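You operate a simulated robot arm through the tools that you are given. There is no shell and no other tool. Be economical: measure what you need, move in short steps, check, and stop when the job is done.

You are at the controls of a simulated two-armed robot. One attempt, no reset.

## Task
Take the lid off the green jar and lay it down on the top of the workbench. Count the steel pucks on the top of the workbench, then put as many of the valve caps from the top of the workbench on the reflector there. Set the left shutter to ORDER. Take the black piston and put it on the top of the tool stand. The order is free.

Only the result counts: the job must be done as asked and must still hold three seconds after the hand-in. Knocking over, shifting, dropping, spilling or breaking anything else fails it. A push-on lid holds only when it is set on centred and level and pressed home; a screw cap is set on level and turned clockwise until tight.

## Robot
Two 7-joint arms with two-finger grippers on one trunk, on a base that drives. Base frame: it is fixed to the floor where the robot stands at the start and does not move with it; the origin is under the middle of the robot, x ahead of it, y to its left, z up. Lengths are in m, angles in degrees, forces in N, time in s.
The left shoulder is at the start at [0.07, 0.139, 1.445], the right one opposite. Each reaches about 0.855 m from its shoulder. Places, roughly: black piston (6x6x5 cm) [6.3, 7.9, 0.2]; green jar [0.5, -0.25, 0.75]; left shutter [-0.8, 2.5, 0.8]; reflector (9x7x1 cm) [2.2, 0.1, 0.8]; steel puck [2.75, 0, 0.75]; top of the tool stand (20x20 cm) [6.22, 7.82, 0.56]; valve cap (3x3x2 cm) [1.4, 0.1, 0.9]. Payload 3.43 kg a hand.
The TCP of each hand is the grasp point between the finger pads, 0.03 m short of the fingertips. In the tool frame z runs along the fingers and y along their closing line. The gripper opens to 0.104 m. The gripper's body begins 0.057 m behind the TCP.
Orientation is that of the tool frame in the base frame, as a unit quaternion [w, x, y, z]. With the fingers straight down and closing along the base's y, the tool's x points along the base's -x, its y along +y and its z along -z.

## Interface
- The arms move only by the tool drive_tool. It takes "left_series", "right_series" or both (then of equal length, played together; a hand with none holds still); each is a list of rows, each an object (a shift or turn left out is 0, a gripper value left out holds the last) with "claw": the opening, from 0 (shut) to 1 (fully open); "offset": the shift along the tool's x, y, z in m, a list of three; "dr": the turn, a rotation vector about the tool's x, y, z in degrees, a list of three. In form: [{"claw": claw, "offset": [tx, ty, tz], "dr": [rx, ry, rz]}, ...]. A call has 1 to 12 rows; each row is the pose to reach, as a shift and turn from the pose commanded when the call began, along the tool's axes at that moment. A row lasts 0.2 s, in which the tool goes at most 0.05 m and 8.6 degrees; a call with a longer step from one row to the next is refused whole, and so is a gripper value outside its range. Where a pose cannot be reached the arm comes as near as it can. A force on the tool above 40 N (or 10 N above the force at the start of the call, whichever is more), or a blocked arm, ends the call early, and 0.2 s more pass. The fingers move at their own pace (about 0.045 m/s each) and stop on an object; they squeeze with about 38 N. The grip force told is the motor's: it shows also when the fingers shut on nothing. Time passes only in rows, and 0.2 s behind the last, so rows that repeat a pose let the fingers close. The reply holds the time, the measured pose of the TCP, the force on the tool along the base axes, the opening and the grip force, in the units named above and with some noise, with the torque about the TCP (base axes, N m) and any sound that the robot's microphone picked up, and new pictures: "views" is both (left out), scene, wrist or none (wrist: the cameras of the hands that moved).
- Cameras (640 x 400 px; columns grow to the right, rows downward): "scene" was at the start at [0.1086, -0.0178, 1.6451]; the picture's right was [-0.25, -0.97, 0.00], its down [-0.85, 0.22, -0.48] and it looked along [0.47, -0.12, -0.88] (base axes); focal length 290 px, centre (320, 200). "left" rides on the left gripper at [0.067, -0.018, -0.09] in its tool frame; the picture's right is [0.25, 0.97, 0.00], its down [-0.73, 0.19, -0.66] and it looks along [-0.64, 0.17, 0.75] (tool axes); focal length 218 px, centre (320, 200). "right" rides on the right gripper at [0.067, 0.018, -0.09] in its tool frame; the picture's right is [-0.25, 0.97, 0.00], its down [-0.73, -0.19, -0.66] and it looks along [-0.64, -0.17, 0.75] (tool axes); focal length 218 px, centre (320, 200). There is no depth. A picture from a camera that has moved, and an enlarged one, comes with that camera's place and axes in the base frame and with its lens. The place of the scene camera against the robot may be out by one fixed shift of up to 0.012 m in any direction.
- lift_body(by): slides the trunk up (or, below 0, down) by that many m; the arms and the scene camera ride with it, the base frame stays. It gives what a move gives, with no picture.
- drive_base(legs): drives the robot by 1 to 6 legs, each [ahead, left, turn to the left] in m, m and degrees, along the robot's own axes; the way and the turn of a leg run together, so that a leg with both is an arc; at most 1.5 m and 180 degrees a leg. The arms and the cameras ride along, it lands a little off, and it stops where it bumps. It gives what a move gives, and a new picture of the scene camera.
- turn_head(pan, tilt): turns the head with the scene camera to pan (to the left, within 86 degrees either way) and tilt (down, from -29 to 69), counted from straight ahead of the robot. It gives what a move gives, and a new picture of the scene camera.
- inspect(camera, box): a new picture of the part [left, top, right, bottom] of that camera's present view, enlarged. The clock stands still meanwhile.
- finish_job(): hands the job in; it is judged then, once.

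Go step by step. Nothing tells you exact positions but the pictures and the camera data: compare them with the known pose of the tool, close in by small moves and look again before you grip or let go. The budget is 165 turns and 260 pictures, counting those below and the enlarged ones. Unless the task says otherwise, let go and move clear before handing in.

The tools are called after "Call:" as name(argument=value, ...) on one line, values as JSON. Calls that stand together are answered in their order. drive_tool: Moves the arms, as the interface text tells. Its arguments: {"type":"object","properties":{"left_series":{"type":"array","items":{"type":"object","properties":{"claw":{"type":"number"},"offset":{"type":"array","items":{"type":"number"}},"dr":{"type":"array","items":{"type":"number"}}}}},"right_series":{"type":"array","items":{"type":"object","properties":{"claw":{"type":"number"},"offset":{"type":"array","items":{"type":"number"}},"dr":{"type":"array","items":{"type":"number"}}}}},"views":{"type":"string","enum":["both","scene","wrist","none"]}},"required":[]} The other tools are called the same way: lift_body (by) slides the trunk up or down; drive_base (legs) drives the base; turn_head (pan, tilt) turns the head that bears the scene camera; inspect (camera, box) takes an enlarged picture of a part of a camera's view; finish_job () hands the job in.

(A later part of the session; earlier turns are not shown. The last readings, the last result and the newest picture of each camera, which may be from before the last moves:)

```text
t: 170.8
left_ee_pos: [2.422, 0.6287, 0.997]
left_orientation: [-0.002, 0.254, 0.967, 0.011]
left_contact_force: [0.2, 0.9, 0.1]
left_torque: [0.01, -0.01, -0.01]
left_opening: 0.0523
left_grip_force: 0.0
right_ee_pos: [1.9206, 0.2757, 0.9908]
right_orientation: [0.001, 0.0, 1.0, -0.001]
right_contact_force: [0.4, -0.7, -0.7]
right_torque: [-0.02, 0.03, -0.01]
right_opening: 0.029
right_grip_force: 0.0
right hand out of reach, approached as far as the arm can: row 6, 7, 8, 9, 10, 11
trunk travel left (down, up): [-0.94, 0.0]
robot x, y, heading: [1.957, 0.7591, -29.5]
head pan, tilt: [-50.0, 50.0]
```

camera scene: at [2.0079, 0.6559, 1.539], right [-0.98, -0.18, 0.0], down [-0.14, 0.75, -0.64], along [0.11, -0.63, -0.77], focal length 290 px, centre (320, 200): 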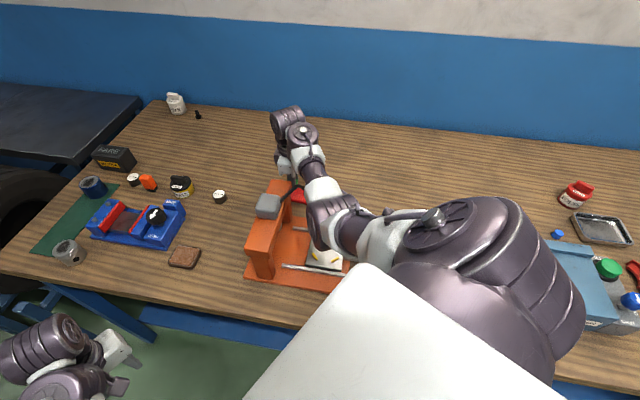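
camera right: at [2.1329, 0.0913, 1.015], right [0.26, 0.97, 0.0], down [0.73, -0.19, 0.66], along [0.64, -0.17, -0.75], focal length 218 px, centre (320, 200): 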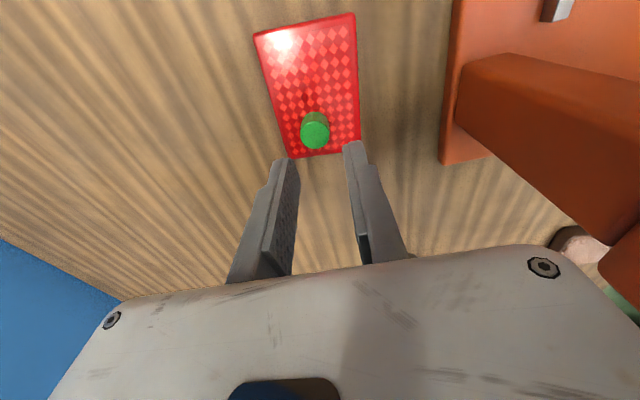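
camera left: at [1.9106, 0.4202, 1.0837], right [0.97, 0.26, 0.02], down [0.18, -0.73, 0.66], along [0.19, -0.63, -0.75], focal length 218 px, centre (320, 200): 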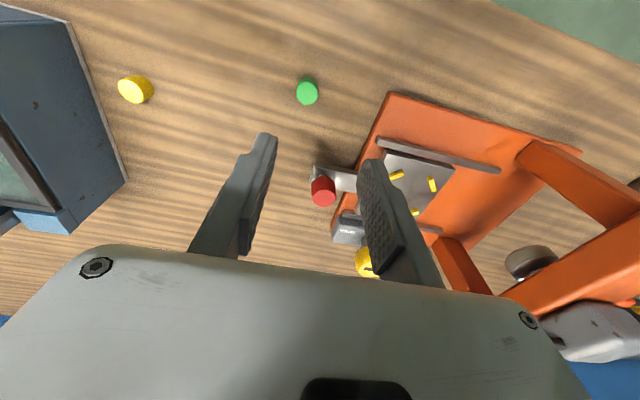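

Now I rotate the hand 180° back (camera to the +x side) in two calls.

Call:
drive_tool(right_series=[{"dr": [0, 0, 8]}, {"dr": [0, 0, 16]}, {"dr": [0, 0, 24]}, {"dr": [0, 0, 32]}, {"dr": [0, 0, 40]}, {"dr": [0, 0, 48]}, {"dr": [0, 0, 56]}, {"dr": [0, 0, 64]}, {"dr": [0, 0, 72]}, {"dr": [0, 0, 80]}, {"dr": [0, 0, 88]}, {"dr": [0, 0, 90]}], views="wrist")

Call:
drive_tool(right_series=[{"dr": [0, 0, 8], "offset": [0, -0.01, 0]}, {"dr": [0, 0, 16], "offset": [0, -0.02, 0]}, {"dr": [0, 0, 24], "offset": [0, -0.03, 0]}, {"dr": [0, 0, 32], "offset": [0, -0.04, 0]}, {"dr": [0, 0, 40], "offset": [0, -0.05, 0]}, {"dr": [0, 0, 48], "offset": [0, -0.06, 0]}, {"dr": [0, 0, 56], "offset": [0, -0.07, 0]}, {"dr": [0, 0, 64], "offset": [0, -0.08, 0]}, {"dr": [0, 0, 72], "offset": [0, -0.08, 0]}, {"dr": [0, 0, 80], "offset": [0, -0.08, 0]}, {"dr": [0, 0, 88], "offset": [0, -0.08, 0]}, {"dr": [0, 0, 90], "offset": [0, -0.08, 0]}], views="wrist")

```text
t: 173.4
left_ee_pos: [2.4232, 0.6277, 0.9968]
left_orientation: [-0.002, 0.255, 0.967, 0.011]
left_contact_force: [0.5, -0.1, -0.1]
left_torque: [-0.02, 0.0, 0.0]
left_opening: 0.052
left_grip_force: 0.1
right_ee_pos: [1.922, 0.2751, 0.9899]
right_orientation: [0.001, 0.709, 0.706, 0.0]
right_contact_force: [-0.2, 0.6, 0.2]
right_torque: [0.01, -0.03, 0.01]
right_opening: 0.0293
right_grip_force: 0.2
trunk travel left (down, up): [-0.94, 0.0]
robot x, y, heading: [1.954, 0.7559, -29.8]
head pan, tilt: [-50.0, 50.0]
camera right: at [1.939, 0.3413, 1.0794], right [0.97, -0.26, 0.0], down [-0.2, -0.73, 0.66], along [-0.17, -0.64, -0.75], focal length 218 px, centre (320, 200)
```

right: 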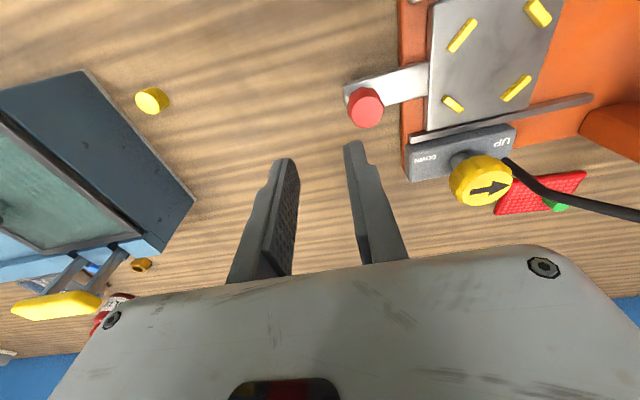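

```text
t: 176.1
left_ee_pos: [2.4243, 0.6285, 0.9962]
left_orientation: [-0.001, 0.255, 0.967, 0.011]
left_contact_force: [0.1, -0.3, -0.1]
left_torque: [0.01, -0.03, 0.04]
left_opening: 0.0522
left_grip_force: 0.0
right_ee_pos: [1.8398, 0.276, 0.9888]
right_orientation: [0.0, 1.0, -0.002, 0.001]
right_contact_force: [-0.2, 0.1, 0.3]
right_torque: [0.02, -0.03, 0.01]
right_opening: 0.029
right_grip_force: 0.2
trunk travel left (down, up): [-0.94, 0.0]
robot x, y, heading: [1.9562, 0.759, -30.1]
head pan, tilt: [-50.0, 50.0]
camera right: at [1.9072, 0.2572, 1.079], right [-0.26, -0.97, 0.0], down [-0.73, 0.19, 0.66], along [-0.63, 0.17, -0.76], focal length 218 px, centre (320, 200)
```

right: 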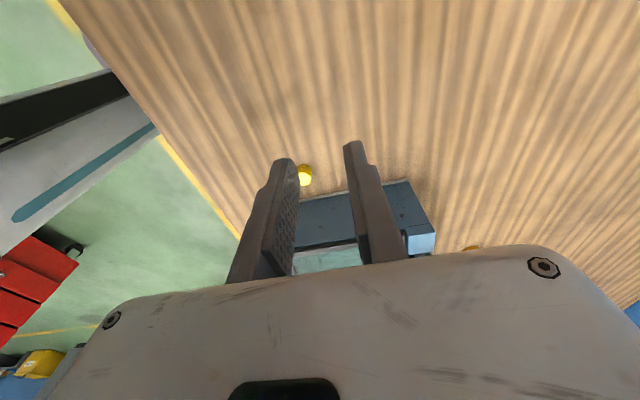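

The yellow cap is at about (1.767, 0.316), 5 cm from the washer. I move above and descend partway.

Call:
drive_tool(right_series=[{"offset": [-0.025, -0.013, 0], "claw": 0.45}, {"offset": [-0.05, -0.026, 0]}, {"offset": [-0.073, -0.039, 0]}, {"offset": [-0.073, -0.039, 0.03]}, {"offset": [-0.073, -0.039, 0.06]}, {"offset": [-0.073, -0.039, 0.06]}], views="wrist")

```text
t: 177.4
left_ee_pos: [2.4233, 0.6277, 0.9966]
left_orientation: [-0.001, 0.255, 0.967, 0.012]
left_contact_force: [0.2, 0.2, 0.1]
left_torque: [0.02, 0.03, 0.0]
left_opening: 0.052
left_grip_force: 0.0
right_ee_pos: [1.767, 0.3134, 0.928]
right_orientation: [0.0, 1.0, -0.002, 0.001]
right_contact_force: [-0.1, -0.6, 0.5]
right_torque: [0.03, -0.01, 0.0]
right_opening: 0.0466
right_grip_force: 0.0
trunk travel left (down, up): [-0.94, 0.0]
robot x, y, heading: [1.9535, 0.7627, -30.0]
head pan, tilt: [-50.0, 50.0]
camera right: at [1.8346, 0.2957, 1.0188], right [-0.26, -0.97, 0.0], down [-0.73, 0.19, 0.66], along [-0.63, 0.17, -0.76], focal length 218 px, centre (320, 200)
```

right: 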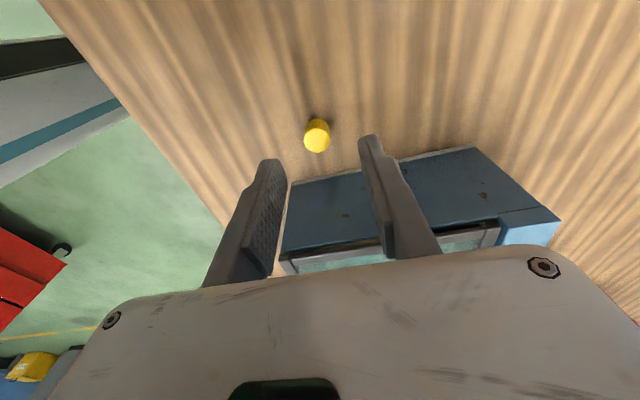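

I correct by 7 mm and descend to just above the bench, then grip.

Call:
drive_tool(right_series=[{"offset": [-0.007, -0.005, 0.02]}, {"offset": [-0.007, -0.005, 0.045]}, {"offset": [-0.007, -0.005, 0.056]}, {"offset": [-0.007, -0.005, 0.057]}], views="wrist")

Call:
drive_tool(right_series=[{"claw": 0.3}, {"claw": 0.1}, {"claw": 0}, {"claw": 0}, {"offset": [0, 0, -0.01]}, {"offset": [0, 0, -0.03]}, {"offset": [0, 0, -0.06]}, {"offset": [0.02, 0, -0.08]}, {"offset": [0.05, 0.01, -0.1]}, {"offset": [0.08, 0.02, -0.12]}], views="wrist")

```text
t: 178.4
left_ee_pos: [2.4219, 0.6274, 0.9983]
left_orientation: [-0.001, 0.255, 0.967, 0.011]
left_contact_force: [0.4, -0.3, -0.6]
left_torque: [0.0, -0.02, -0.02]
left_opening: 0.052
left_grip_force: 0.1
right_ee_pos: [1.7593, 0.3199, 0.8717]
right_orientation: [0.0, 1.0, -0.001, 0.001]
right_contact_force: [-0.5, 0.2, -0.5]
right_torque: [-0.01, 0.01, 0.04]
right_opening: 0.0467
right_grip_force: 0.0
trunk travel left (down, up): [-0.94, 0.0]
robot x, y, heading: [1.9585, 0.759, -30.2]
head pan, tilt: [-50.0, 50.0]
camera right: at [1.8275, 0.3008, 0.9624], right [-0.25, -0.97, 0.0], down [-0.73, 0.19, 0.66], along [-0.63, 0.17, -0.76], focal length 218 px, centre (320, 200)
```

right: 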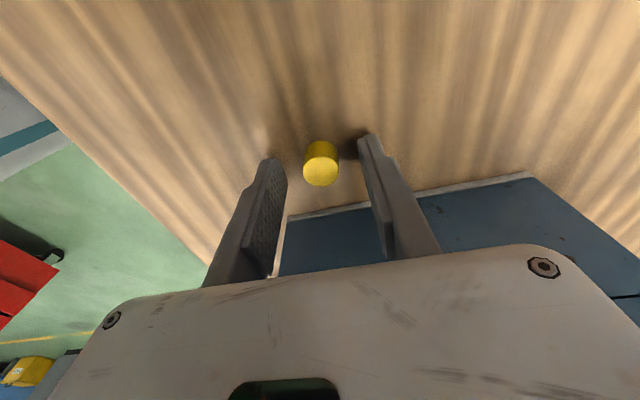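

```text
t: 180.7
left_ee_pos: [2.4242, 0.6265, 0.9962]
left_orientation: [-0.002, 0.254, 0.967, 0.012]
left_contact_force: [-0.3, 0.3, 0.3]
left_torque: [0.0, 0.02, 0.04]
left_opening: 0.0521
left_grip_force: 0.1
right_ee_pos: [1.8402, 0.2979, 0.9899]
right_orientation: [0.0, 1.0, -0.003, 0.001]
right_contact_force: [-0.2, -0.5, 0.5]
right_torque: [-0.02, 0.02, 0.02]
right_opening: 0.0191
right_grip_force: 16.0
trunk travel left (down, up): [-0.94, 0.0]
robot x, y, heading: [1.9548, 0.758, -29.9]
head pan, tilt: [-50.0, 50.0]
camera right: at [1.9069, 0.2789, 1.0808], right [-0.26, -0.97, 0.0], down [-0.73, 0.2, 0.66], along [-0.64, 0.17, -0.75], focal length 218 px, centre (320, 200)
```

right: 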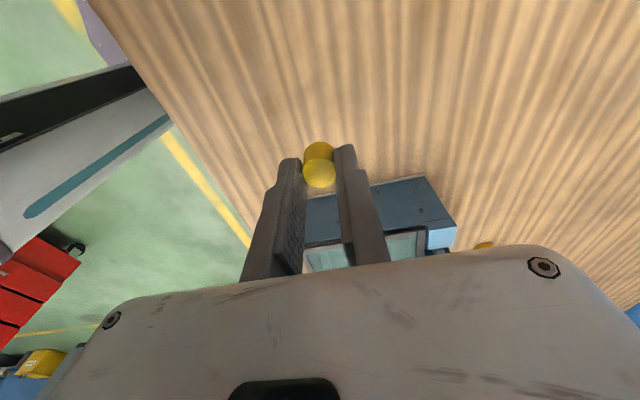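

Yellow cap is held. I rotate the hand to natural yaw again in two calls.

Call:
drive_tool(right_series=[{"dr": [0, 0, -8], "offset": [0.01, 0, 0]}, {"dr": [0, 0, -16], "offset": [0.02, 0, 0]}, {"dr": [0, 0, -24], "offset": [0.03, 0, 0]}, {"dr": [0, 0, -32], "offset": [0.04, 0, 0]}, {"dr": [0, 0, -40], "offset": [0.05, 0, 0]}, {"dr": [0, 0, -48], "offset": [0.06, 0, 0]}, {"dr": [0, 0, -56], "offset": [0.07, 0, 0]}, {"dr": [0, 0, -64], "offset": [0.08, 0, 0]}, {"dr": [0, 0, -72], "offset": [0.08, 0, 0]}, {"dr": [0, 0, -80], "offset": [0.08, 0, 0]}, {"dr": [0, 0, -88], "offset": [0.08, 0, 0]}, {"dr": [0, 0, -90], "offset": [0.08, 0, 0]}], views="none")

Call:
drive_tool(right_series=[{"dr": [0, 0, -8]}, {"dr": [0, 0, -16]}, {"dr": [0, 0, -24]}, {"dr": [0, 0, -32]}, {"dr": [0, 0, -40]}, {"dr": [0, 0, -48]}, {"dr": [0, 0, -56]}, {"dr": [0, 0, -64]}, {"dr": [0, 0, -72]}, {"dr": [0, 0, -80]}, {"dr": [0, 0, -88]}, {"dr": [0, 0, -90]}], views="none")

```text
t: 183.2
left_ee_pos: [2.4225, 0.6267, 0.9961]
left_orientation: [-0.001, 0.255, 0.967, 0.012]
left_contact_force: [-0.6, 0.5, 0.2]
left_torque: [0.0, 0.03, -0.02]
left_opening: 0.0517
left_grip_force: 0.0
right_ee_pos: [1.9206, 0.2999, 0.9918]
right_orientation: [0.002, 0.707, 0.707, 0.0]
right_contact_force: [0.7, 0.8, 0.5]
right_torque: [0.01, -0.01, 0.0]
right_opening: 0.0194
right_grip_force: 15.7
trunk travel left (down, up): [-0.94, 0.0]
robot x, y, heading: [1.9536, 0.7567, -29.7]
head pan, tilt: [-50.0, 50.0]
```

```text
t: 185.8
left_ee_pos: [2.4229, 0.6275, 0.9973]
left_orientation: [-0.002, 0.255, 0.967, 0.012]
left_contact_force: [0.4, 0.5, -0.3]
left_torque: [0.01, 0.02, 0.01]
left_opening: 0.052
left_grip_force: 0.1
right_ee_pos: [1.9202, 0.302, 0.9918]
right_orientation: [0.001, 0.0, 1.0, -0.001]
right_contact_force: [0.4, -0.7, 0.5]
right_torque: [-0.01, -0.02, 0.01]
right_opening: 0.0191
right_grip_force: 15.7
trunk travel left (down, up): [-0.94, 0.0]
robot x, y, heading: [1.9551, 0.757, -29.6]
head pan, tilt: [-50.0, 50.0]
```

Now out along the lane and over the reflector's near half.

Call:
drive_tool(right_series=[{"offset": [0.0, -0.03, 0]}, {"offset": [-0.01, -0.06, 0]}, {"offset": [-0.02, -0.09, -0.005]}, {"offset": [-0.03, -0.12, -0.01]}, {"offset": [-0.04, -0.15, -0.02]}, {"offset": [-0.04, -0.18, -0.03]}, {"offset": [-0.04, -0.21, -0.04]}, {"offset": [-0.06, -0.225, -0.05]}, {"offset": [-0.1, -0.225, -0.05]}, {"offset": [-0.14, -0.225, -0.05]}, {"offset": [-0.18, -0.225, -0.05]}, {"offset": [-0.215, -0.225, -0.05]}], views="wrist")

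```text
t: 188.4
left_ee_pos: [2.4237, 0.6277, 0.9965]
left_orientation: [-0.002, 0.255, 0.967, 0.011]
left_contact_force: [-0.1, -0.3, -0.1]
left_torque: [-0.03, 0.04, -0.03]
left_opening: 0.052
left_grip_force: 0.1
right_ee_pos: [2.1365, 0.0752, 1.041]
right_orientation: [0.0, 0.002, 1.0, 0.0]
right_contact_force: [-0.1, 0.2, 0.1]
right_torque: [0.0, -0.02, -0.01]
right_opening: 0.0192
right_grip_force: 16.5
right hand out of reach, approached as far as the arm can: row 1, 2, 3, 4, 5, 6
trunk travel left (down, up): [-0.94, 0.0]
robot x, y, heading: [1.9613, 0.76, -29.8]
head pan, tilt: [-50.0, 50.0]
camera right: at [2.07, 0.0905, 1.1308], right [0.26, 0.97, 0.0], down [0.73, -0.19, 0.66], along [0.64, -0.17, -0.75], focal length 218 px, centre (320, 200)
```

right: 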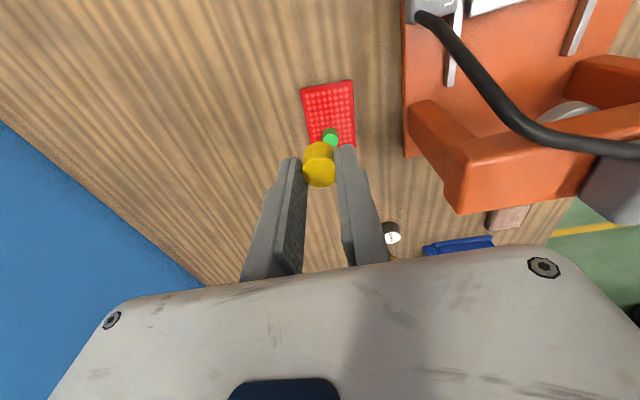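

I align to (2.158, 0.078) and lower the trunk.

Call:
drive_tool(right_series=[{"offset": [-0.0215, 0.003, 0]}, {"offset": [-0.0215, 0.003, 0]}], views="none")

Call:
lift_body(by=-0.12)

Call:
drive_tool(right_series=[{"offset": [0, 0, 0.01]}, {"offset": [0, 0, 0.02]}, {"offset": [0, 0, 0.025]}], views="wrist")

Call:
inspect(camera="right", box=[230, 60, 410, 230])

```text
t: 189.1
left_ee_pos: [2.4241, 0.628, 0.9965]
left_orientation: [-0.002, 0.254, 0.967, 0.012]
left_contact_force: [-0.3, -0.1, 0.2]
left_torque: [-0.03, 0.0, -0.02]
left_opening: 0.0517
left_grip_force: 0.1
right_ee_pos: [2.1577, 0.0777, 1.0421]
right_orientation: [0.001, 0.002, 1.0, 0.0]
right_contact_force: [0.0, -1.0, -0.3]
right_torque: [0.0, 0.01, 0.01]
right_opening: 0.0193
right_grip_force: 15.8
trunk travel left (down, up): [-0.94, 0.0]
robot x, y, heading: [1.9592, 0.7577, -29.6]
head pan, tilt: [-50.0, 50.0]
```

```text
t: 190.6
left_ee_pos: [2.4222, 0.6279, 0.8778]
left_orientation: [-0.001, 0.255, 0.967, 0.011]
left_contact_force: [0.0, 0.8, 0.2]
left_torque: [-0.01, -0.01, -0.01]
left_opening: 0.0521
left_grip_force: 0.2
right_ee_pos: [2.1566, 0.0795, 0.9234]
right_orientation: [0.001, 0.002, 1.0, 0.0]
right_contact_force: [-0.3, -0.1, -0.4]
right_torque: [-0.01, 0.0, 0.0]
right_opening: 0.0191
right_grip_force: 15.9
trunk travel left (down, up): [-0.82, 0.12]
robot x, y, heading: [1.9583, 0.7592, -29.7]
head pan, tilt: [-50.0, 50.0]
```

```text
t: 191.3
left_ee_pos: [2.4225, 0.6286, 0.8767]
left_orientation: [-0.002, 0.255, 0.967, 0.011]
left_contact_force: [-1.4, 0.0, 0.4]
left_torque: [0.01, 0.03, 0.01]
left_opening: 0.0519
left_grip_force: 0.0
right_ee_pos: [2.1574, 0.078, 0.8966]
right_orientation: [0.001, 0.002, 1.0, 0.001]
right_contact_force: [0.2, -0.5, -0.3]
right_torque: [0.01, 0.0, 0.04]
right_opening: 0.0193
right_grip_force: 15.8
trunk travel left (down, up): [-0.82, 0.12]
robot x, y, heading: [1.9562, 0.7614, -29.7]
head pan, tilt: [-50.0, 50.0]
camera right: at [2.09, 0.0949, 0.9865], right [0.26, 0.97, 0.0], down [0.73, -0.19, 0.66], along [0.64, -0.17, -0.75], focal length 218 px, centre (320, 200)
```

right: 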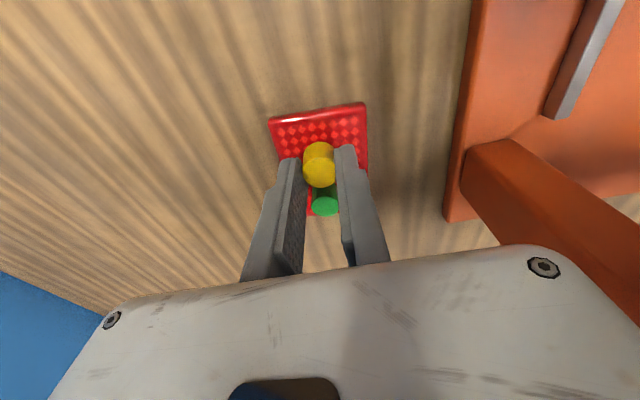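

```text
2.35 times, centred on (320, 145) of right
camera zoom: at [2.09, 0.0949, 0.9865], right [0.26, 0.97, 0.0], down [0.73, -0.19, 0.66], along [0.64, -0.17, -0.75], focal length 514 px, centre (320, 329)
```

zoom: 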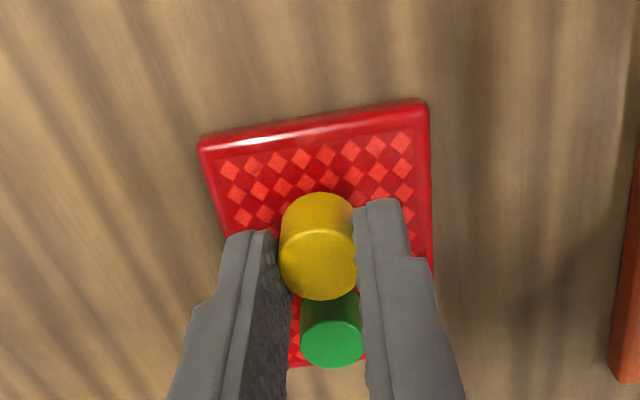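

Well placed. I lower to contact and release.

Call:
drive_tool(right_series=[{"offset": [0, 0, 0.008]}, {"offset": [0, 0, 0.014]}, {"offset": [0, 0, 0.016]}], views="none")

Call:
drive_tool(right_series=[{"offset": [0, 0, 0.002]}, {"offset": [0, 0, 0.003]}], views="none")

```text
t: 192.2
left_ee_pos: [2.4228, 0.628, 0.8778]
left_orientation: [-0.001, 0.255, 0.967, 0.011]
left_contact_force: [0.6, -0.3, -0.8]
left_torque: [-0.03, 0.0, -0.01]
left_opening: 0.0517
left_grip_force: 0.0
right_ee_pos: [2.1561, 0.0793, 0.8827]
right_orientation: [0.002, 0.003, 1.0, -0.001]
right_contact_force: [-0.1, -1.1, 7.4]
right_torque: [0.02, 0.08, 0.01]
right_opening: 0.0193
right_grip_force: 15.5
trunk travel left (down, up): [-0.82, 0.12]
robot x, y, heading: [1.9568, 0.7591, -29.8]
head pan, tilt: [-50.0, 50.0]
```

```text
t: 192.8
left_ee_pos: [2.4219, 0.6296, 0.8777]
left_orientation: [-0.001, 0.254, 0.967, 0.01]
left_contact_force: [0.2, 0.2, -0.2]
left_torque: [0.01, 0.01, -0.02]
left_opening: 0.0524
left_grip_force: 0.0
right_ee_pos: [2.157, 0.0796, 0.8797]
right_orientation: [0.002, 0.002, 1.0, -0.002]
right_contact_force: [-0.6, -4.4, 15.8]
right_torque: [-0.11, 0.04, 0.05]
right_opening: 0.0194
right_grip_force: 15.8
trunk travel left (down, up): [-0.82, 0.12]
robot x, y, heading: [1.957, 0.7598, -29.9]
head pan, tilt: [-50.0, 50.0]
```

Call:
drive_tool(right_series=[{"offset": [0, 0, -0.003]}, {"offset": [0, 0, -0.003], "claw": 0.22}, {"offset": [0, 0, -0.003], "claw": 0.28}, {"offset": [0, 0, -0.003], "claw": 0.28}, {"offset": [0, 0, -0.03]}, {"offset": [0, 0, -0.05]}, {"offset": [0, 0, -0.05]}], views="wrist")

Call:
inspect(camera="right", box=[230, 20, 410, 190])

```text
t: 194.3
left_ee_pos: [2.4237, 0.6267, 0.8771]
left_orientation: [-0.002, 0.255, 0.967, 0.011]
left_contact_force: [-0.2, -0.2, -0.7]
left_torque: [0.02, 0.04, -0.04]
left_opening: 0.0522
left_grip_force: 0.1
right_ee_pos: [2.1564, 0.0784, 0.9288]
right_orientation: [0.0, 0.001, 1.0, 0.001]
right_contact_force: [0.5, -0.9, -0.6]
right_torque: [-0.02, 0.03, -0.01]
right_opening: 0.0292
right_grip_force: 0.0
trunk travel left (down, up): [-0.82, 0.12]
robot x, y, heading: [1.9568, 0.757, -29.9]
head pan, tilt: [-50.0, 50.0]
camera right: at [2.0896, 0.0947, 1.0183], right [0.26, 0.97, 0.0], down [0.73, -0.19, 0.66], along [0.64, -0.17, -0.75], focal length 218 px, centre (320, 200)
```

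right: 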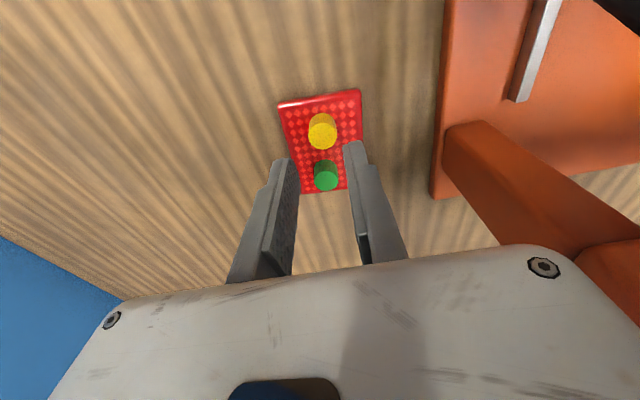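

```text
2.35 times, centred on (320, 105) of right
camera zoom: at [2.0896, 0.0947, 1.0183], right [0.26, 0.97, 0.0], down [0.73, -0.19, 0.66], along [0.64, -0.17, -0.75], focal length 514 px, centre (320, 424)
```

zoom: 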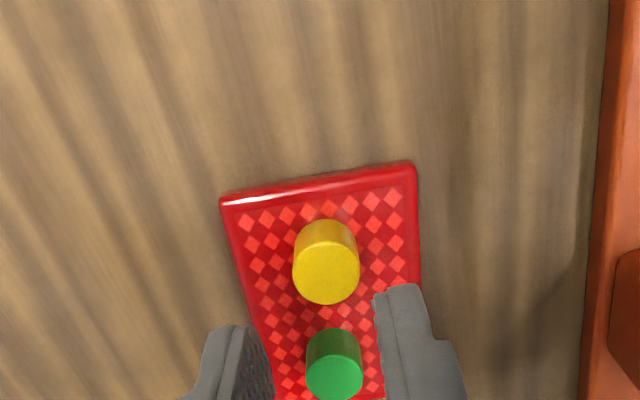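

Both caps rest on the reflector. I raise the trunk, retrace the arm, and back away from the bench.

Call:
lift_body(by=0.12)

Call:
drive_tool(right_series=[{"offset": [0.04, 0, 0]}, {"offset": [0.08, 0, 0]}, {"offset": [0.12, 0, 0]}, {"offset": [0.16, 0, 0]}, {"offset": [0.18, 0.02, 0]}, {"offset": [0.19, 0.05, 0.01]}, {"offset": [0.2, 0.08, 0.02]}, {"offset": [0.2, 0.11, 0.03]}, {"offset": [0.21, 0.14, 0.04]}, {"offset": [0.22, 0.17, 0.05]}, {"offset": [0.24, 0.2, 0.055]}], views="none")

Call:
drive_base(legs=[[-0.3, 0.52, 0]])

```text
t: 195.8
left_ee_pos: [2.4225, 0.6282, 0.997]
left_orientation: [-0.002, 0.256, 0.967, 0.011]
left_contact_force: [0.6, -0.2, 0.2]
left_torque: [-0.03, -0.02, 0.04]
left_opening: 0.0521
left_grip_force: 0.1
right_ee_pos: [2.1568, 0.0785, 1.0488]
right_orientation: [0.0, 0.002, 1.0, 0.002]
right_contact_force: [0.3, -0.6, 0.3]
right_torque: [0.0, 0.0, 0.01]
right_opening: 0.0291
right_grip_force: 0.0
trunk travel left (down, up): [-0.94, 0.0]
robot x, y, heading: [1.9566, 0.7575, -29.7]
head pan, tilt: [-50.0, 50.0]
```

```text
t: 198.2
left_ee_pos: [2.4219, 0.631, 0.9983]
left_orientation: [0.0, 0.254, 0.967, 0.009]
left_contact_force: [-0.9, 0.7, 0.0]
left_torque: [-0.06, 0.0, -0.01]
left_opening: 0.0523
left_grip_force: 0.0
right_ee_pos: [1.9167, 0.2891, 0.9897]
right_orientation: [0.001, 0.001, 1.0, -0.002]
right_contact_force: [0.3, 0.9, -0.5]
right_torque: [-0.05, -0.02, -0.02]
right_opening: 0.0293
right_grip_force: 0.0
right hand out of reach, approached as far as the arm can: row 4, 5, 6, 7, 8, 9, 10, 11
trunk travel left (down, up): [-0.94, 0.0]
robot x, y, heading: [1.9546, 0.7568, -29.9]
head pan, tilt: [-50.0, 50.0]
```

```text
t: 201.6
left_ee_pos: [2.4214, 1.2242, 0.9973]
left_orientation: [-0.002, 0.253, 0.967, 0.011]
left_contact_force: [1.2, -0.3, 0.0]
left_torque: [0.01, -0.04, 0.04]
left_opening: 0.0522
left_grip_force: 0.1
right_ee_pos: [1.9171, 0.8819, 0.9872]
right_orientation: [0.001, 0.0, 1.0, 0.001]
right_contact_force: [0.9, 0.9, -0.7]
right_torque: [0.04, -0.01, 0.01]
right_opening: 0.029
right_grip_force: 0.2
trunk travel left (down, up): [-0.94, 0.0]
robot x, y, heading: [1.9537, 1.3519, -29.6]
head pan, tilt: [-50.0, 50.0]
camera scene: at [2.0064, 1.2505, 1.6589], right [-0.98, -0.18, 0.0], down [-0.14, 0.75, -0.64], along [0.12, -0.63, -0.77], focal length 290 px, centre (320, 200)
```

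scene: 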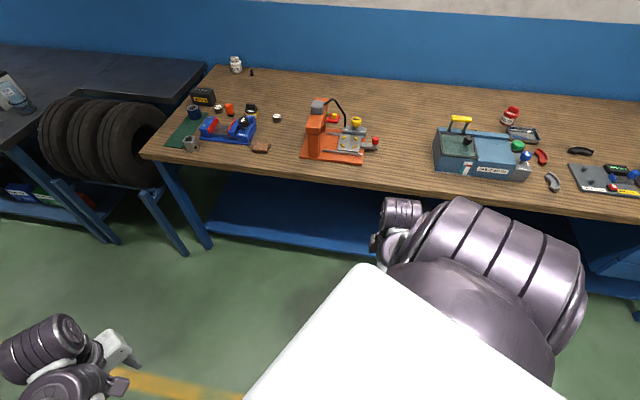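

Next the piston near (6.3, 7.9). I turn the robot to face that way and look for a free path.

Call:
drive_base(legs=[[0, 0, 75]])

Call:
turn_head(pan=0, tilt=15)

Call:
turn_head(pan=60, tilt=15)

```text
t: 205.3
left_ee_pos: [2.1995, 1.7719, 0.9972]
left_orientation: [-0.008, -0.388, 0.921, 0.008]
left_contact_force: [-0.7, 0.3, 0.3]
left_torque: [-0.01, -0.01, -0.02]
left_opening: 0.0518
left_grip_force: 0.1
right_ee_pos: [2.3999, 1.1963, 0.9881]
right_orientation: [0.001, -0.61, 0.792, 0.0]
right_contact_force: [0.3, 0.3, -0.2]
right_torque: [0.01, 0.0, 0.01]
right_opening: 0.0293
right_grip_force: 0.0
trunk travel left (down, up): [-0.94, 0.0]
robot x, y, heading: [1.9535, 1.3553, 45.5]
head pan, tilt: [-50.0, 50.0]
camera scene: at [2.061, 1.3819, 1.659], right [-0.08, -1.0, 0.0], down [-0.76, 0.06, -0.64], along [0.64, -0.05, -0.77], focal length 290 px, centre (320, 200)
```

scene: 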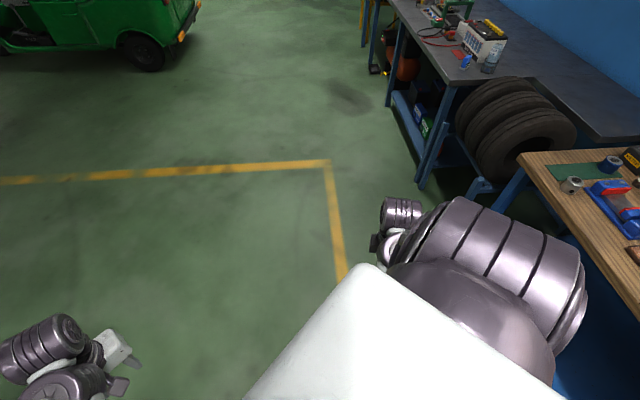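

```text
t: 206.4
left_ee_pos: [2.1991, 1.7731, 0.9967]
left_orientation: [-0.008, -0.388, 0.921, 0.008]
left_contact_force: [0.0, -0.4, -0.6]
left_torque: [-0.02, 0.02, 0.0]
left_opening: 0.0518
left_grip_force: 0.1
right_ee_pos: [2.4004, 1.1952, 0.9884]
right_orientation: [0.0, -0.61, 0.792, 0.0]
right_contact_force: [1.1, 0.7, -0.4]
right_torque: [0.0, 0.01, 0.06]
right_opening: 0.0291
right_grip_force: 0.0
trunk travel left (down, up): [-0.94, 0.0]
robot x, y, heading: [1.9557, 1.3552, 45.5]
head pan, tilt: [0.0, 15.0]
camera scene: at [2.0498, 1.4547, 1.7126], right [0.71, -0.7, 0.0], down [-0.18, -0.18, -0.97], along [0.68, 0.69, -0.26], focal length 290 px, centre (320, 200)
```

scene: 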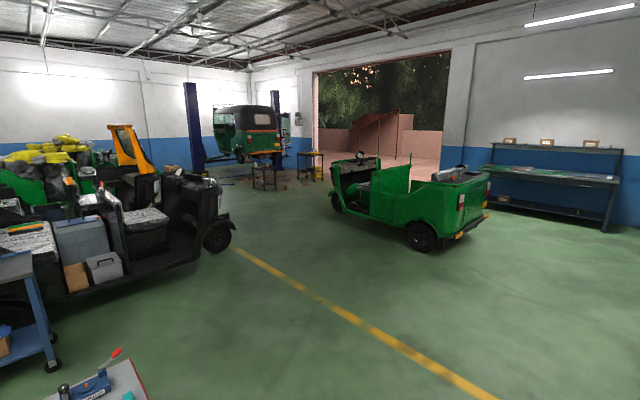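

```text
t: 207.7
left_ee_pos: [2.1995, 1.7716, 0.9958]
left_orientation: [-0.008, -0.388, 0.921, 0.008]
left_contact_force: [0.9, 0.7, -0.1]
left_torque: [0.01, -0.01, 0.02]
left_opening: 0.0518
left_grip_force: 0.0
right_ee_pos: [2.4018, 1.197, 0.9875]
right_orientation: [0.0, -0.61, 0.793, 0.001]
right_contact_force: [-0.5, -1.2, -1.0]
right_torque: [0.0, 0.0, 0.06]
right_opening: 0.0289
right_grip_force: 0.1
trunk travel left (down, up): [-0.94, 0.0]
robot x, y, heading: [1.9545, 1.3537, 45.4]
head pan, tilt: [60.0, 15.0]
camera scene: at [1.9594, 1.4783, 1.7127], right [0.96, 0.27, 0.0], down [0.07, -0.25, -0.97], along [-0.26, 0.93, -0.26], focal length 290 px, centre (320, 200)
```

scene: 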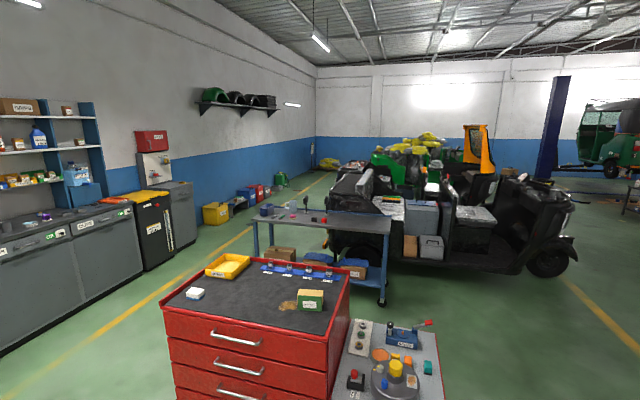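

The floor between the vehicles is open; the tool stand should be at around column 260. I enlarge there.

Call:
turn_head(pan=10, tilt=12)

Call:
inspect(camera="scene", box=[230, 110, 430, 230])

```text
t: 208.9
left_ee_pos: [2.2001, 1.7724, 0.9975]
left_orientation: [-0.008, -0.388, 0.921, 0.008]
left_contact_force: [0.0, 0.1, 0.2]
left_torque: [-0.02, 0.01, 0.02]
left_opening: 0.052
left_grip_force: 0.0
right_ee_pos: [2.4, 1.197, 0.9887]
right_orientation: [0.0, -0.61, 0.793, 0.0]
right_contact_force: [-0.1, 0.5, -0.8]
right_torque: [-0.01, 0.08, -0.04]
right_opening: 0.0291
right_grip_force: 0.0
trunk travel left (down, up): [-0.94, 0.0]
robot x, y, heading: [1.9558, 1.3539, 45.3]
head pan, tilt: [10.0, 12.0]
camera scene: at [2.037, 1.4651, 1.7176], right [0.82, -0.57, 0.0], down [-0.12, -0.17, -0.98], along [0.55, 0.81, -0.21], focal length 290 px, centre (320, 200)
```

scene: 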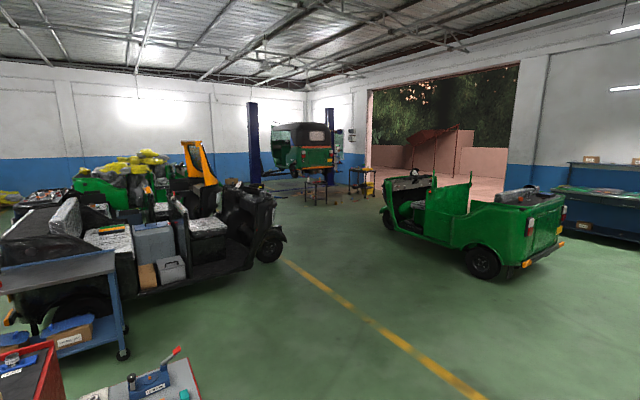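

```text
3.20 times, centred on (330, 170) of scene
camera zoom: at [2.037, 1.4651, 1.7176], right [0.82, -0.57, 0.0], down [-0.12, -0.17, -0.98], along [0.55, 0.81, -0.21], focal length 929 px, centre (288, 296)
```

zoom: 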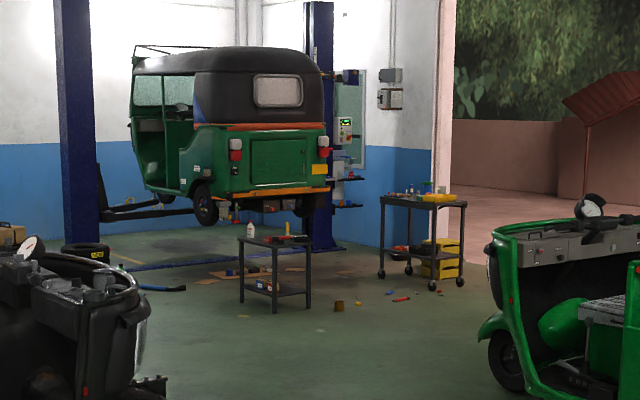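

The tool stand is the small dark two-tier table ahead near (6.2, 7.8). I drive toward it, keeping clear of the table and vehicles.

Call:
drive_base(legs=[[0.3, -0.4, 9.6], [1.22, 0.065, 0], [1.22, 0.065, 0], [1.22, 0.065, 0], [1.3, 0.1, 0]])

Call:
inspect(camera="scene", box=[200, 120, 440, 280])

```text
t: 235.3
left_ee_pos: [5.2758, 5.9797, 0.9973]
left_orientation: [-0.008, -0.453, 0.891, 0.007]
left_contact_force: [-0.1, 0.3, 0.8]
left_torque: [0.01, -0.02, 0.01]
left_opening: 0.052
left_grip_force: 0.1
right_ee_pos: [5.5564, 5.4393, 0.9883]
right_orientation: [0.0, -0.664, 0.748, 0.001]
right_contact_force: [-0.3, 0.2, 0.0]
right_torque: [0.0, 0.0, -0.01]
right_opening: 0.0292
right_grip_force: 0.1
trunk travel left (down, up): [-0.94, 0.0]
robot x, y, heading: [5.0924, 5.53, 53.7]
head pan, tilt: [10.0, 12.0]
camera scene: at [5.159, 5.6537, 1.7177], right [0.9, -0.44, 0.0], down [-0.09, -0.19, -0.98], along [0.43, 0.88, -0.21], focal length 290 px, centre (320, 200)
```

scene: 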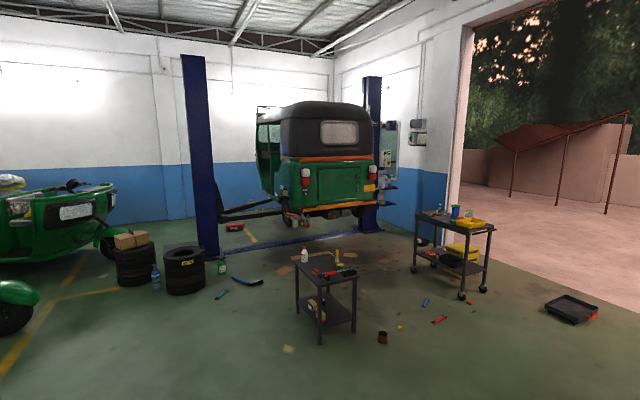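

```text
2.50 times, centred on (320, 200) of scene
camera zoom: at [5.159, 5.6537, 1.7177], right [0.9, -0.44, 0.0], down [-0.09, -0.19, -0.98], along [0.43, 0.88, -0.21], focal length 726 px, centre (320, 200)
```

zoom: 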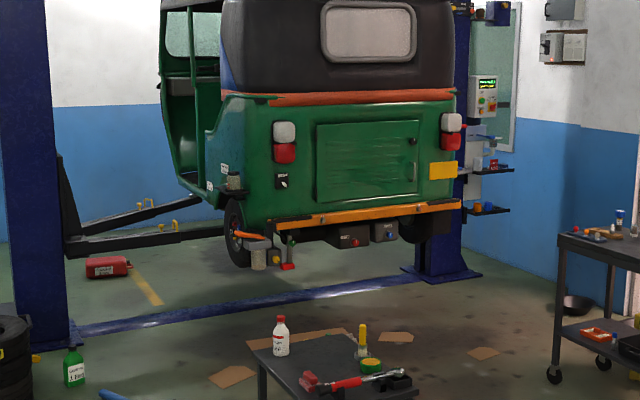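

The stand carries several tools on top. I approach to about 1.3 m and look down at it.

Call:
drive_base(legs=[[0, 0, 10], [1.15, 0, 0]])

Call:
turn_head(pan=0, tilt=40)

Call:
inspect(camera="scene", box=[220, 120, 420, 260])

```text
t: 241.7
left_ee_pos: [5.6995, 7.003, 0.9978]
left_orientation: [-0.009, -0.526, 0.85, 0.006]
left_contact_force: [0.5, 0.9, 0.0]
left_torque: [0.02, 0.02, 0.0]
left_opening: 0.0521
left_grip_force: 0.1
right_ee_pos: [6.067, 6.5171, 0.989]
right_orientation: [-0.002, 0.724, -0.69, -0.001]
right_contact_force: [0.2, -0.6, 0.0]
right_torque: [0.0, -0.02, 0.0]
right_opening: 0.029
right_grip_force: 0.0
trunk travel left (down, up): [-0.94, 0.0]
robot x, y, heading: [5.593, 6.5328, 63.3]
head pan, tilt: [10.0, 12.0]
camera scene: at [5.6373, 6.6627, 1.7177], right [0.96, -0.29, 0.0], down [-0.06, -0.2, -0.98], along [0.28, 0.94, -0.21], focal length 290 px, centre (320, 200)
```

scene: 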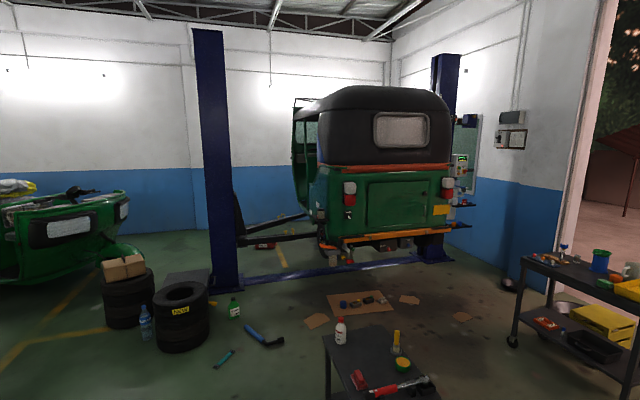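

```text
t: 242.6
left_ee_pos: [5.6985, 7.0046, 0.997]
left_orientation: [-0.009, -0.526, 0.85, 0.007]
left_contact_force: [0.4, 0.1, -0.3]
left_torque: [-0.01, 0.0, -0.03]
left_opening: 0.0521
left_grip_force: 0.0
right_ee_pos: [6.0661, 6.5176, 0.9882]
right_orientation: [-0.001, 0.724, -0.689, 0.0]
right_contact_force: [0.4, 0.0, 0.8]
right_torque: [-0.03, 0.02, 0.0]
right_opening: 0.029
right_grip_force: 0.1
trunk travel left (down, up): [-0.94, 0.0]
robot x, y, heading: [5.5922, 6.5316, 63.2]
head pan, tilt: [0.0, 40.0]
camera scene: at [5.649, 6.65, 1.6732], right [0.89, -0.45, 0.0], down [-0.29, -0.57, -0.77], along [0.35, 0.68, -0.64], focal length 290 px, centre (320, 200)
```

scene: 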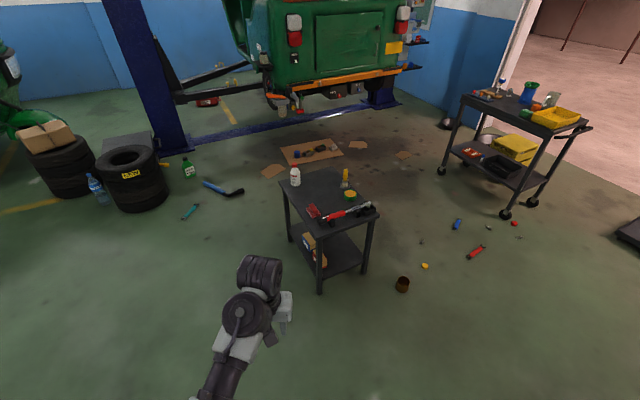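

```text
2.86 times, centred on (320, 190) of scene
camera zoom: at [5.649, 6.65, 1.6732], right [0.89, -0.45, 0.0], down [-0.29, -0.57, -0.77], along [0.35, 0.68, -0.64], focal length 830 px, centre (320, 229)
```

zoom: 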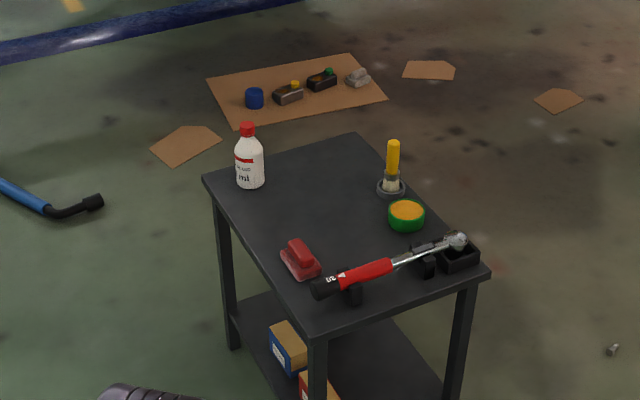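

The piston should be on the stand's lower shelf. I lower the trunk to look under the top.

Call:
lift_body(by=-0.75)

Call:
turn_head(pan=0, tilt=22)

Call:
inspect(camera="scene", box=[200, 130, 440, 290])

```text
refused: -0.75 is not a number from -0.4 to 0.4
```

```text
t: 243.4
left_ee_pos: [5.6993, 7.0047, 0.9973]
left_orientation: [-0.01, -0.525, 0.851, 0.006]
left_contact_force: [0.5, 0.2, -0.4]
left_torque: [0.0, -0.03, -0.01]
left_opening: 0.052
left_grip_force: 0.0
right_ee_pos: [6.0669, 6.5182, 0.9878]
right_orientation: [0.0, 0.724, -0.69, 0.0]
right_contact_force: [-0.6, 0.2, 0.4]
right_torque: [-0.01, -0.02, -0.02]
right_opening: 0.029
right_grip_force: 0.1
trunk travel left (down, up): [-0.94, 0.0]
robot x, y, heading: [5.5914, 6.5322, 63.4]
head pan, tilt: [0.0, 22.0]
camera scene: at [5.6525, 6.6569, 1.7013], right [0.89, -0.45, 0.0], down [-0.17, -0.34, -0.93], along [0.42, 0.83, -0.38], focal length 290 px, centre (320, 200)
```

scene: 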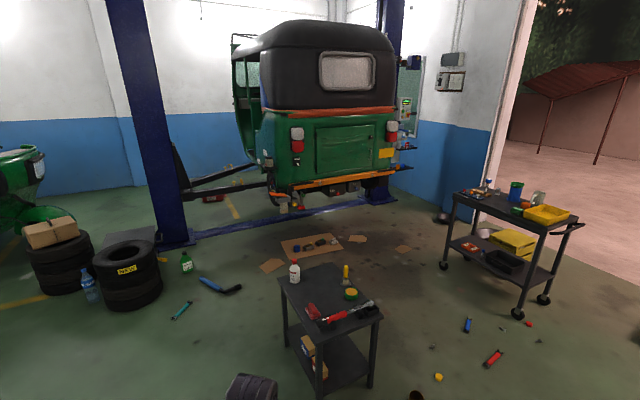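

```text
2.50 times, centred on (320, 210) of scene
camera zoom: at [5.6525, 6.6569, 1.7013], right [0.89, -0.45, 0.0], down [-0.17, -0.34, -0.93], along [0.42, 0.83, -0.38], focal length 726 px, centre (320, 175)
```

zoom: 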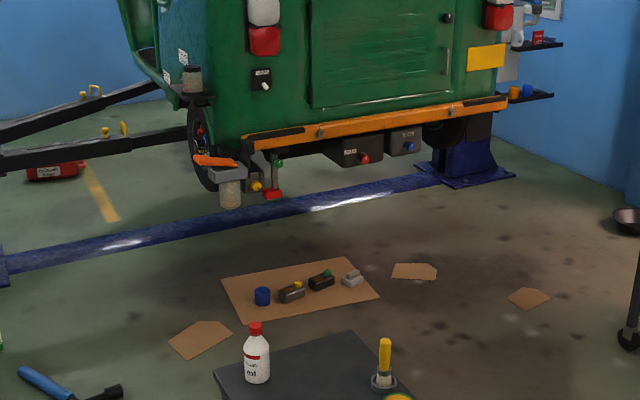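

Call:
lift_body(by=-0.4)

Call:
lift_body(by=-0.35)

Call:
turn_head(pan=0, tilt=20)

Call:
inspect(camera="scene", box=[200, 130, 440, 290])

```text
t: 247.2
left_ee_pos: [5.6991, 7.004, 0.5968]
left_orientation: [-0.01, -0.526, 0.85, 0.007]
left_contact_force: [0.5, -0.5, 0.1]
left_torque: [-0.03, 0.03, -0.02]
left_opening: 0.0522
left_grip_force: 0.1
right_ee_pos: [6.0674, 6.5172, 0.5873]
right_orientation: [-0.002, 0.724, -0.689, 0.0]
right_contact_force: [0.4, -0.8, -0.8]
right_torque: [0.03, 0.0, -0.01]
right_opening: 0.0291
right_grip_force: 0.1
trunk travel left (down, up): [-0.54, 0.4]
robot x, y, heading: [5.5895, 6.5335, 63.4]
head pan, tilt: [0.0, 22.0]
```

```text
t: 250.7
left_ee_pos: [5.6994, 7.0049, 0.2467]
left_orientation: [-0.009, -0.527, 0.85, 0.007]
left_contact_force: [0.1, 0.2, -0.3]
left_torque: [-0.01, -0.02, -0.01]
left_opening: 0.0524
left_grip_force: 0.0
right_ee_pos: [6.0665, 6.5179, 0.2382]
right_orientation: [0.0, 0.724, -0.69, -0.001]
right_contact_force: [-0.1, -0.4, 1.0]
right_torque: [0.0, 0.03, -0.02]
right_opening: 0.0291
right_grip_force: 0.1
trunk travel left (down, up): [-0.19, 0.75]
robot x, y, heading: [5.5938, 6.5289, 63.5]
head pan, tilt: [0.0, 22.0]
```

```text
t: 251.3
left_ee_pos: [5.699, 7.0042, 0.2473]
left_orientation: [-0.01, -0.526, 0.85, 0.007]
left_contact_force: [-0.3, 1.1, 0.4]
left_torque: [-0.01, -0.06, 0.01]
left_opening: 0.0521
left_grip_force: 0.1
right_ee_pos: [6.067, 6.5166, 0.2384]
right_orientation: [-0.002, 0.724, -0.69, -0.001]
right_contact_force: [0.0, 0.1, -0.5]
right_torque: [0.01, 0.03, 0.01]
right_opening: 0.0289
right_grip_force: 0.1
trunk travel left (down, up): [-0.19, 0.75]
robot x, y, heading: [5.5932, 6.5288, 63.0]
head pan, tilt: [0.0, 20.0]
camera scene: at [5.6526, 6.6572, 0.9545], right [0.89, -0.45, 0.0], down [-0.15, -0.31, -0.94], along [0.42, 0.84, -0.34], focal length 290 px, centre (320, 200)
```

scene: 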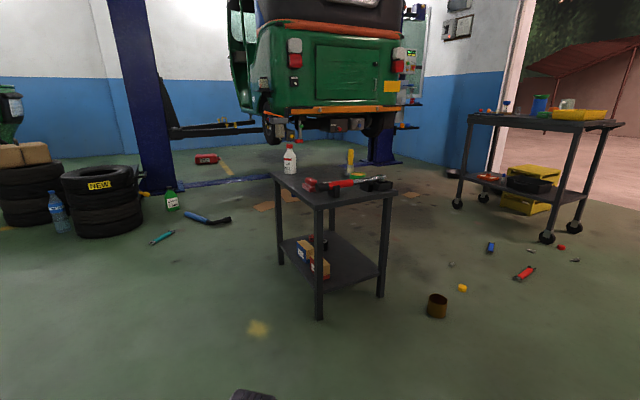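

```text
2.50 times, centred on (320, 210) of scene
camera zoom: at [5.6526, 6.6572, 0.9545], right [0.89, -0.45, 0.0], down [-0.15, -0.31, -0.94], along [0.42, 0.84, -0.34], focal length 726 px, centre (320, 175)
```

zoom: 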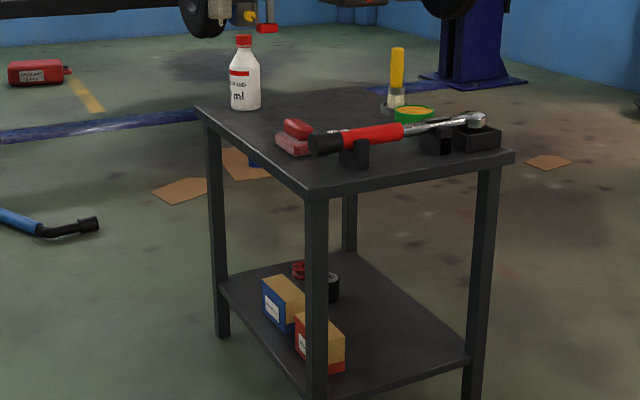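

I see the black piston on the lower shelf around (6.28, 7.84), behind the boxes. I'll reach in from the front (-y side) with the right hand; first I bring that hand in front of the robot.

Call:
drive_tool(right_series=[{"offset": [-0.035, 0.012, -0.01], "claw": 0.8}, {"offset": [-0.075, 0.025, -0.02]}, {"offset": [-0.115, 0.04, -0.03]}, {"offset": [-0.155, 0.054, -0.04]}, {"offset": [-0.195, 0.068, -0.05]}, {"offset": [-0.235, 0.082, -0.06]}, {"offset": [-0.275, 0.095, -0.06]}, {"offset": [-0.312, 0.108, -0.06]}], views="none")

Call:
drive_base(legs=[[0, 0, 26.7]])

```text
t: 253.1
left_ee_pos: [5.699, 7.0047, 0.2474]
left_orientation: [-0.009, -0.526, 0.85, 0.007]
left_contact_force: [-0.2, -1.0, 0.2]
left_torque: [0.0, -0.04, -0.01]
left_opening: 0.0521
left_grip_force: 0.0
right_ee_pos: [5.9538, 6.7193, 0.2402]
right_orientation: [0.0, 0.724, -0.69, 0.0]
right_contact_force: [-0.2, 0.8, 0.5]
right_torque: [0.01, 0.0, -0.02]
right_opening: 0.0832
right_grip_force: 0.3
right hand out of reach, approached as far as the arm can: row 1, 2, 3, 4, 5, 6, 7, 8
trunk travel left (down, up): [-0.19, 0.75]
robot x, y, heading: [5.5933, 6.5305, 63.2]
head pan, tilt: [0.0, 20.0]
```

```text
t: 254.8
left_ee_pos: [5.4725, 7.0002, 0.2469]
left_orientation: [0.011, 0.71, -0.704, -0.004]
left_contact_force: [-0.4, 0.6, -0.6]
left_torque: [0.0, 0.0, 0.02]
left_opening: 0.052
left_grip_force: 0.2
right_ee_pos: [5.8291, 6.8624, 0.2402]
right_orientation: [0.0, 0.866, -0.501, -0.001]
right_contact_force: [0.2, -0.6, 0.8]
right_torque: [-0.01, -0.03, -0.05]
right_opening: 0.0832
right_grip_force: 0.1
trunk travel left (down, up): [-0.19, 0.75]
robot x, y, heading: [5.5935, 6.5301, 90.2]
head pan, tilt: [0.0, 20.0]
camera scene: at [5.5874, 6.6726, 0.9546], right [1.0, 0.0, 0.0], down [0.0, -0.34, -0.94], along [0.0, 0.94, -0.34], focal length 290 px, centre (320, 200)
```

scene: 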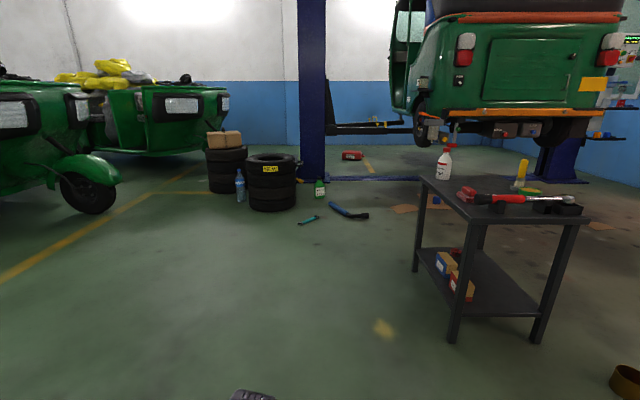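

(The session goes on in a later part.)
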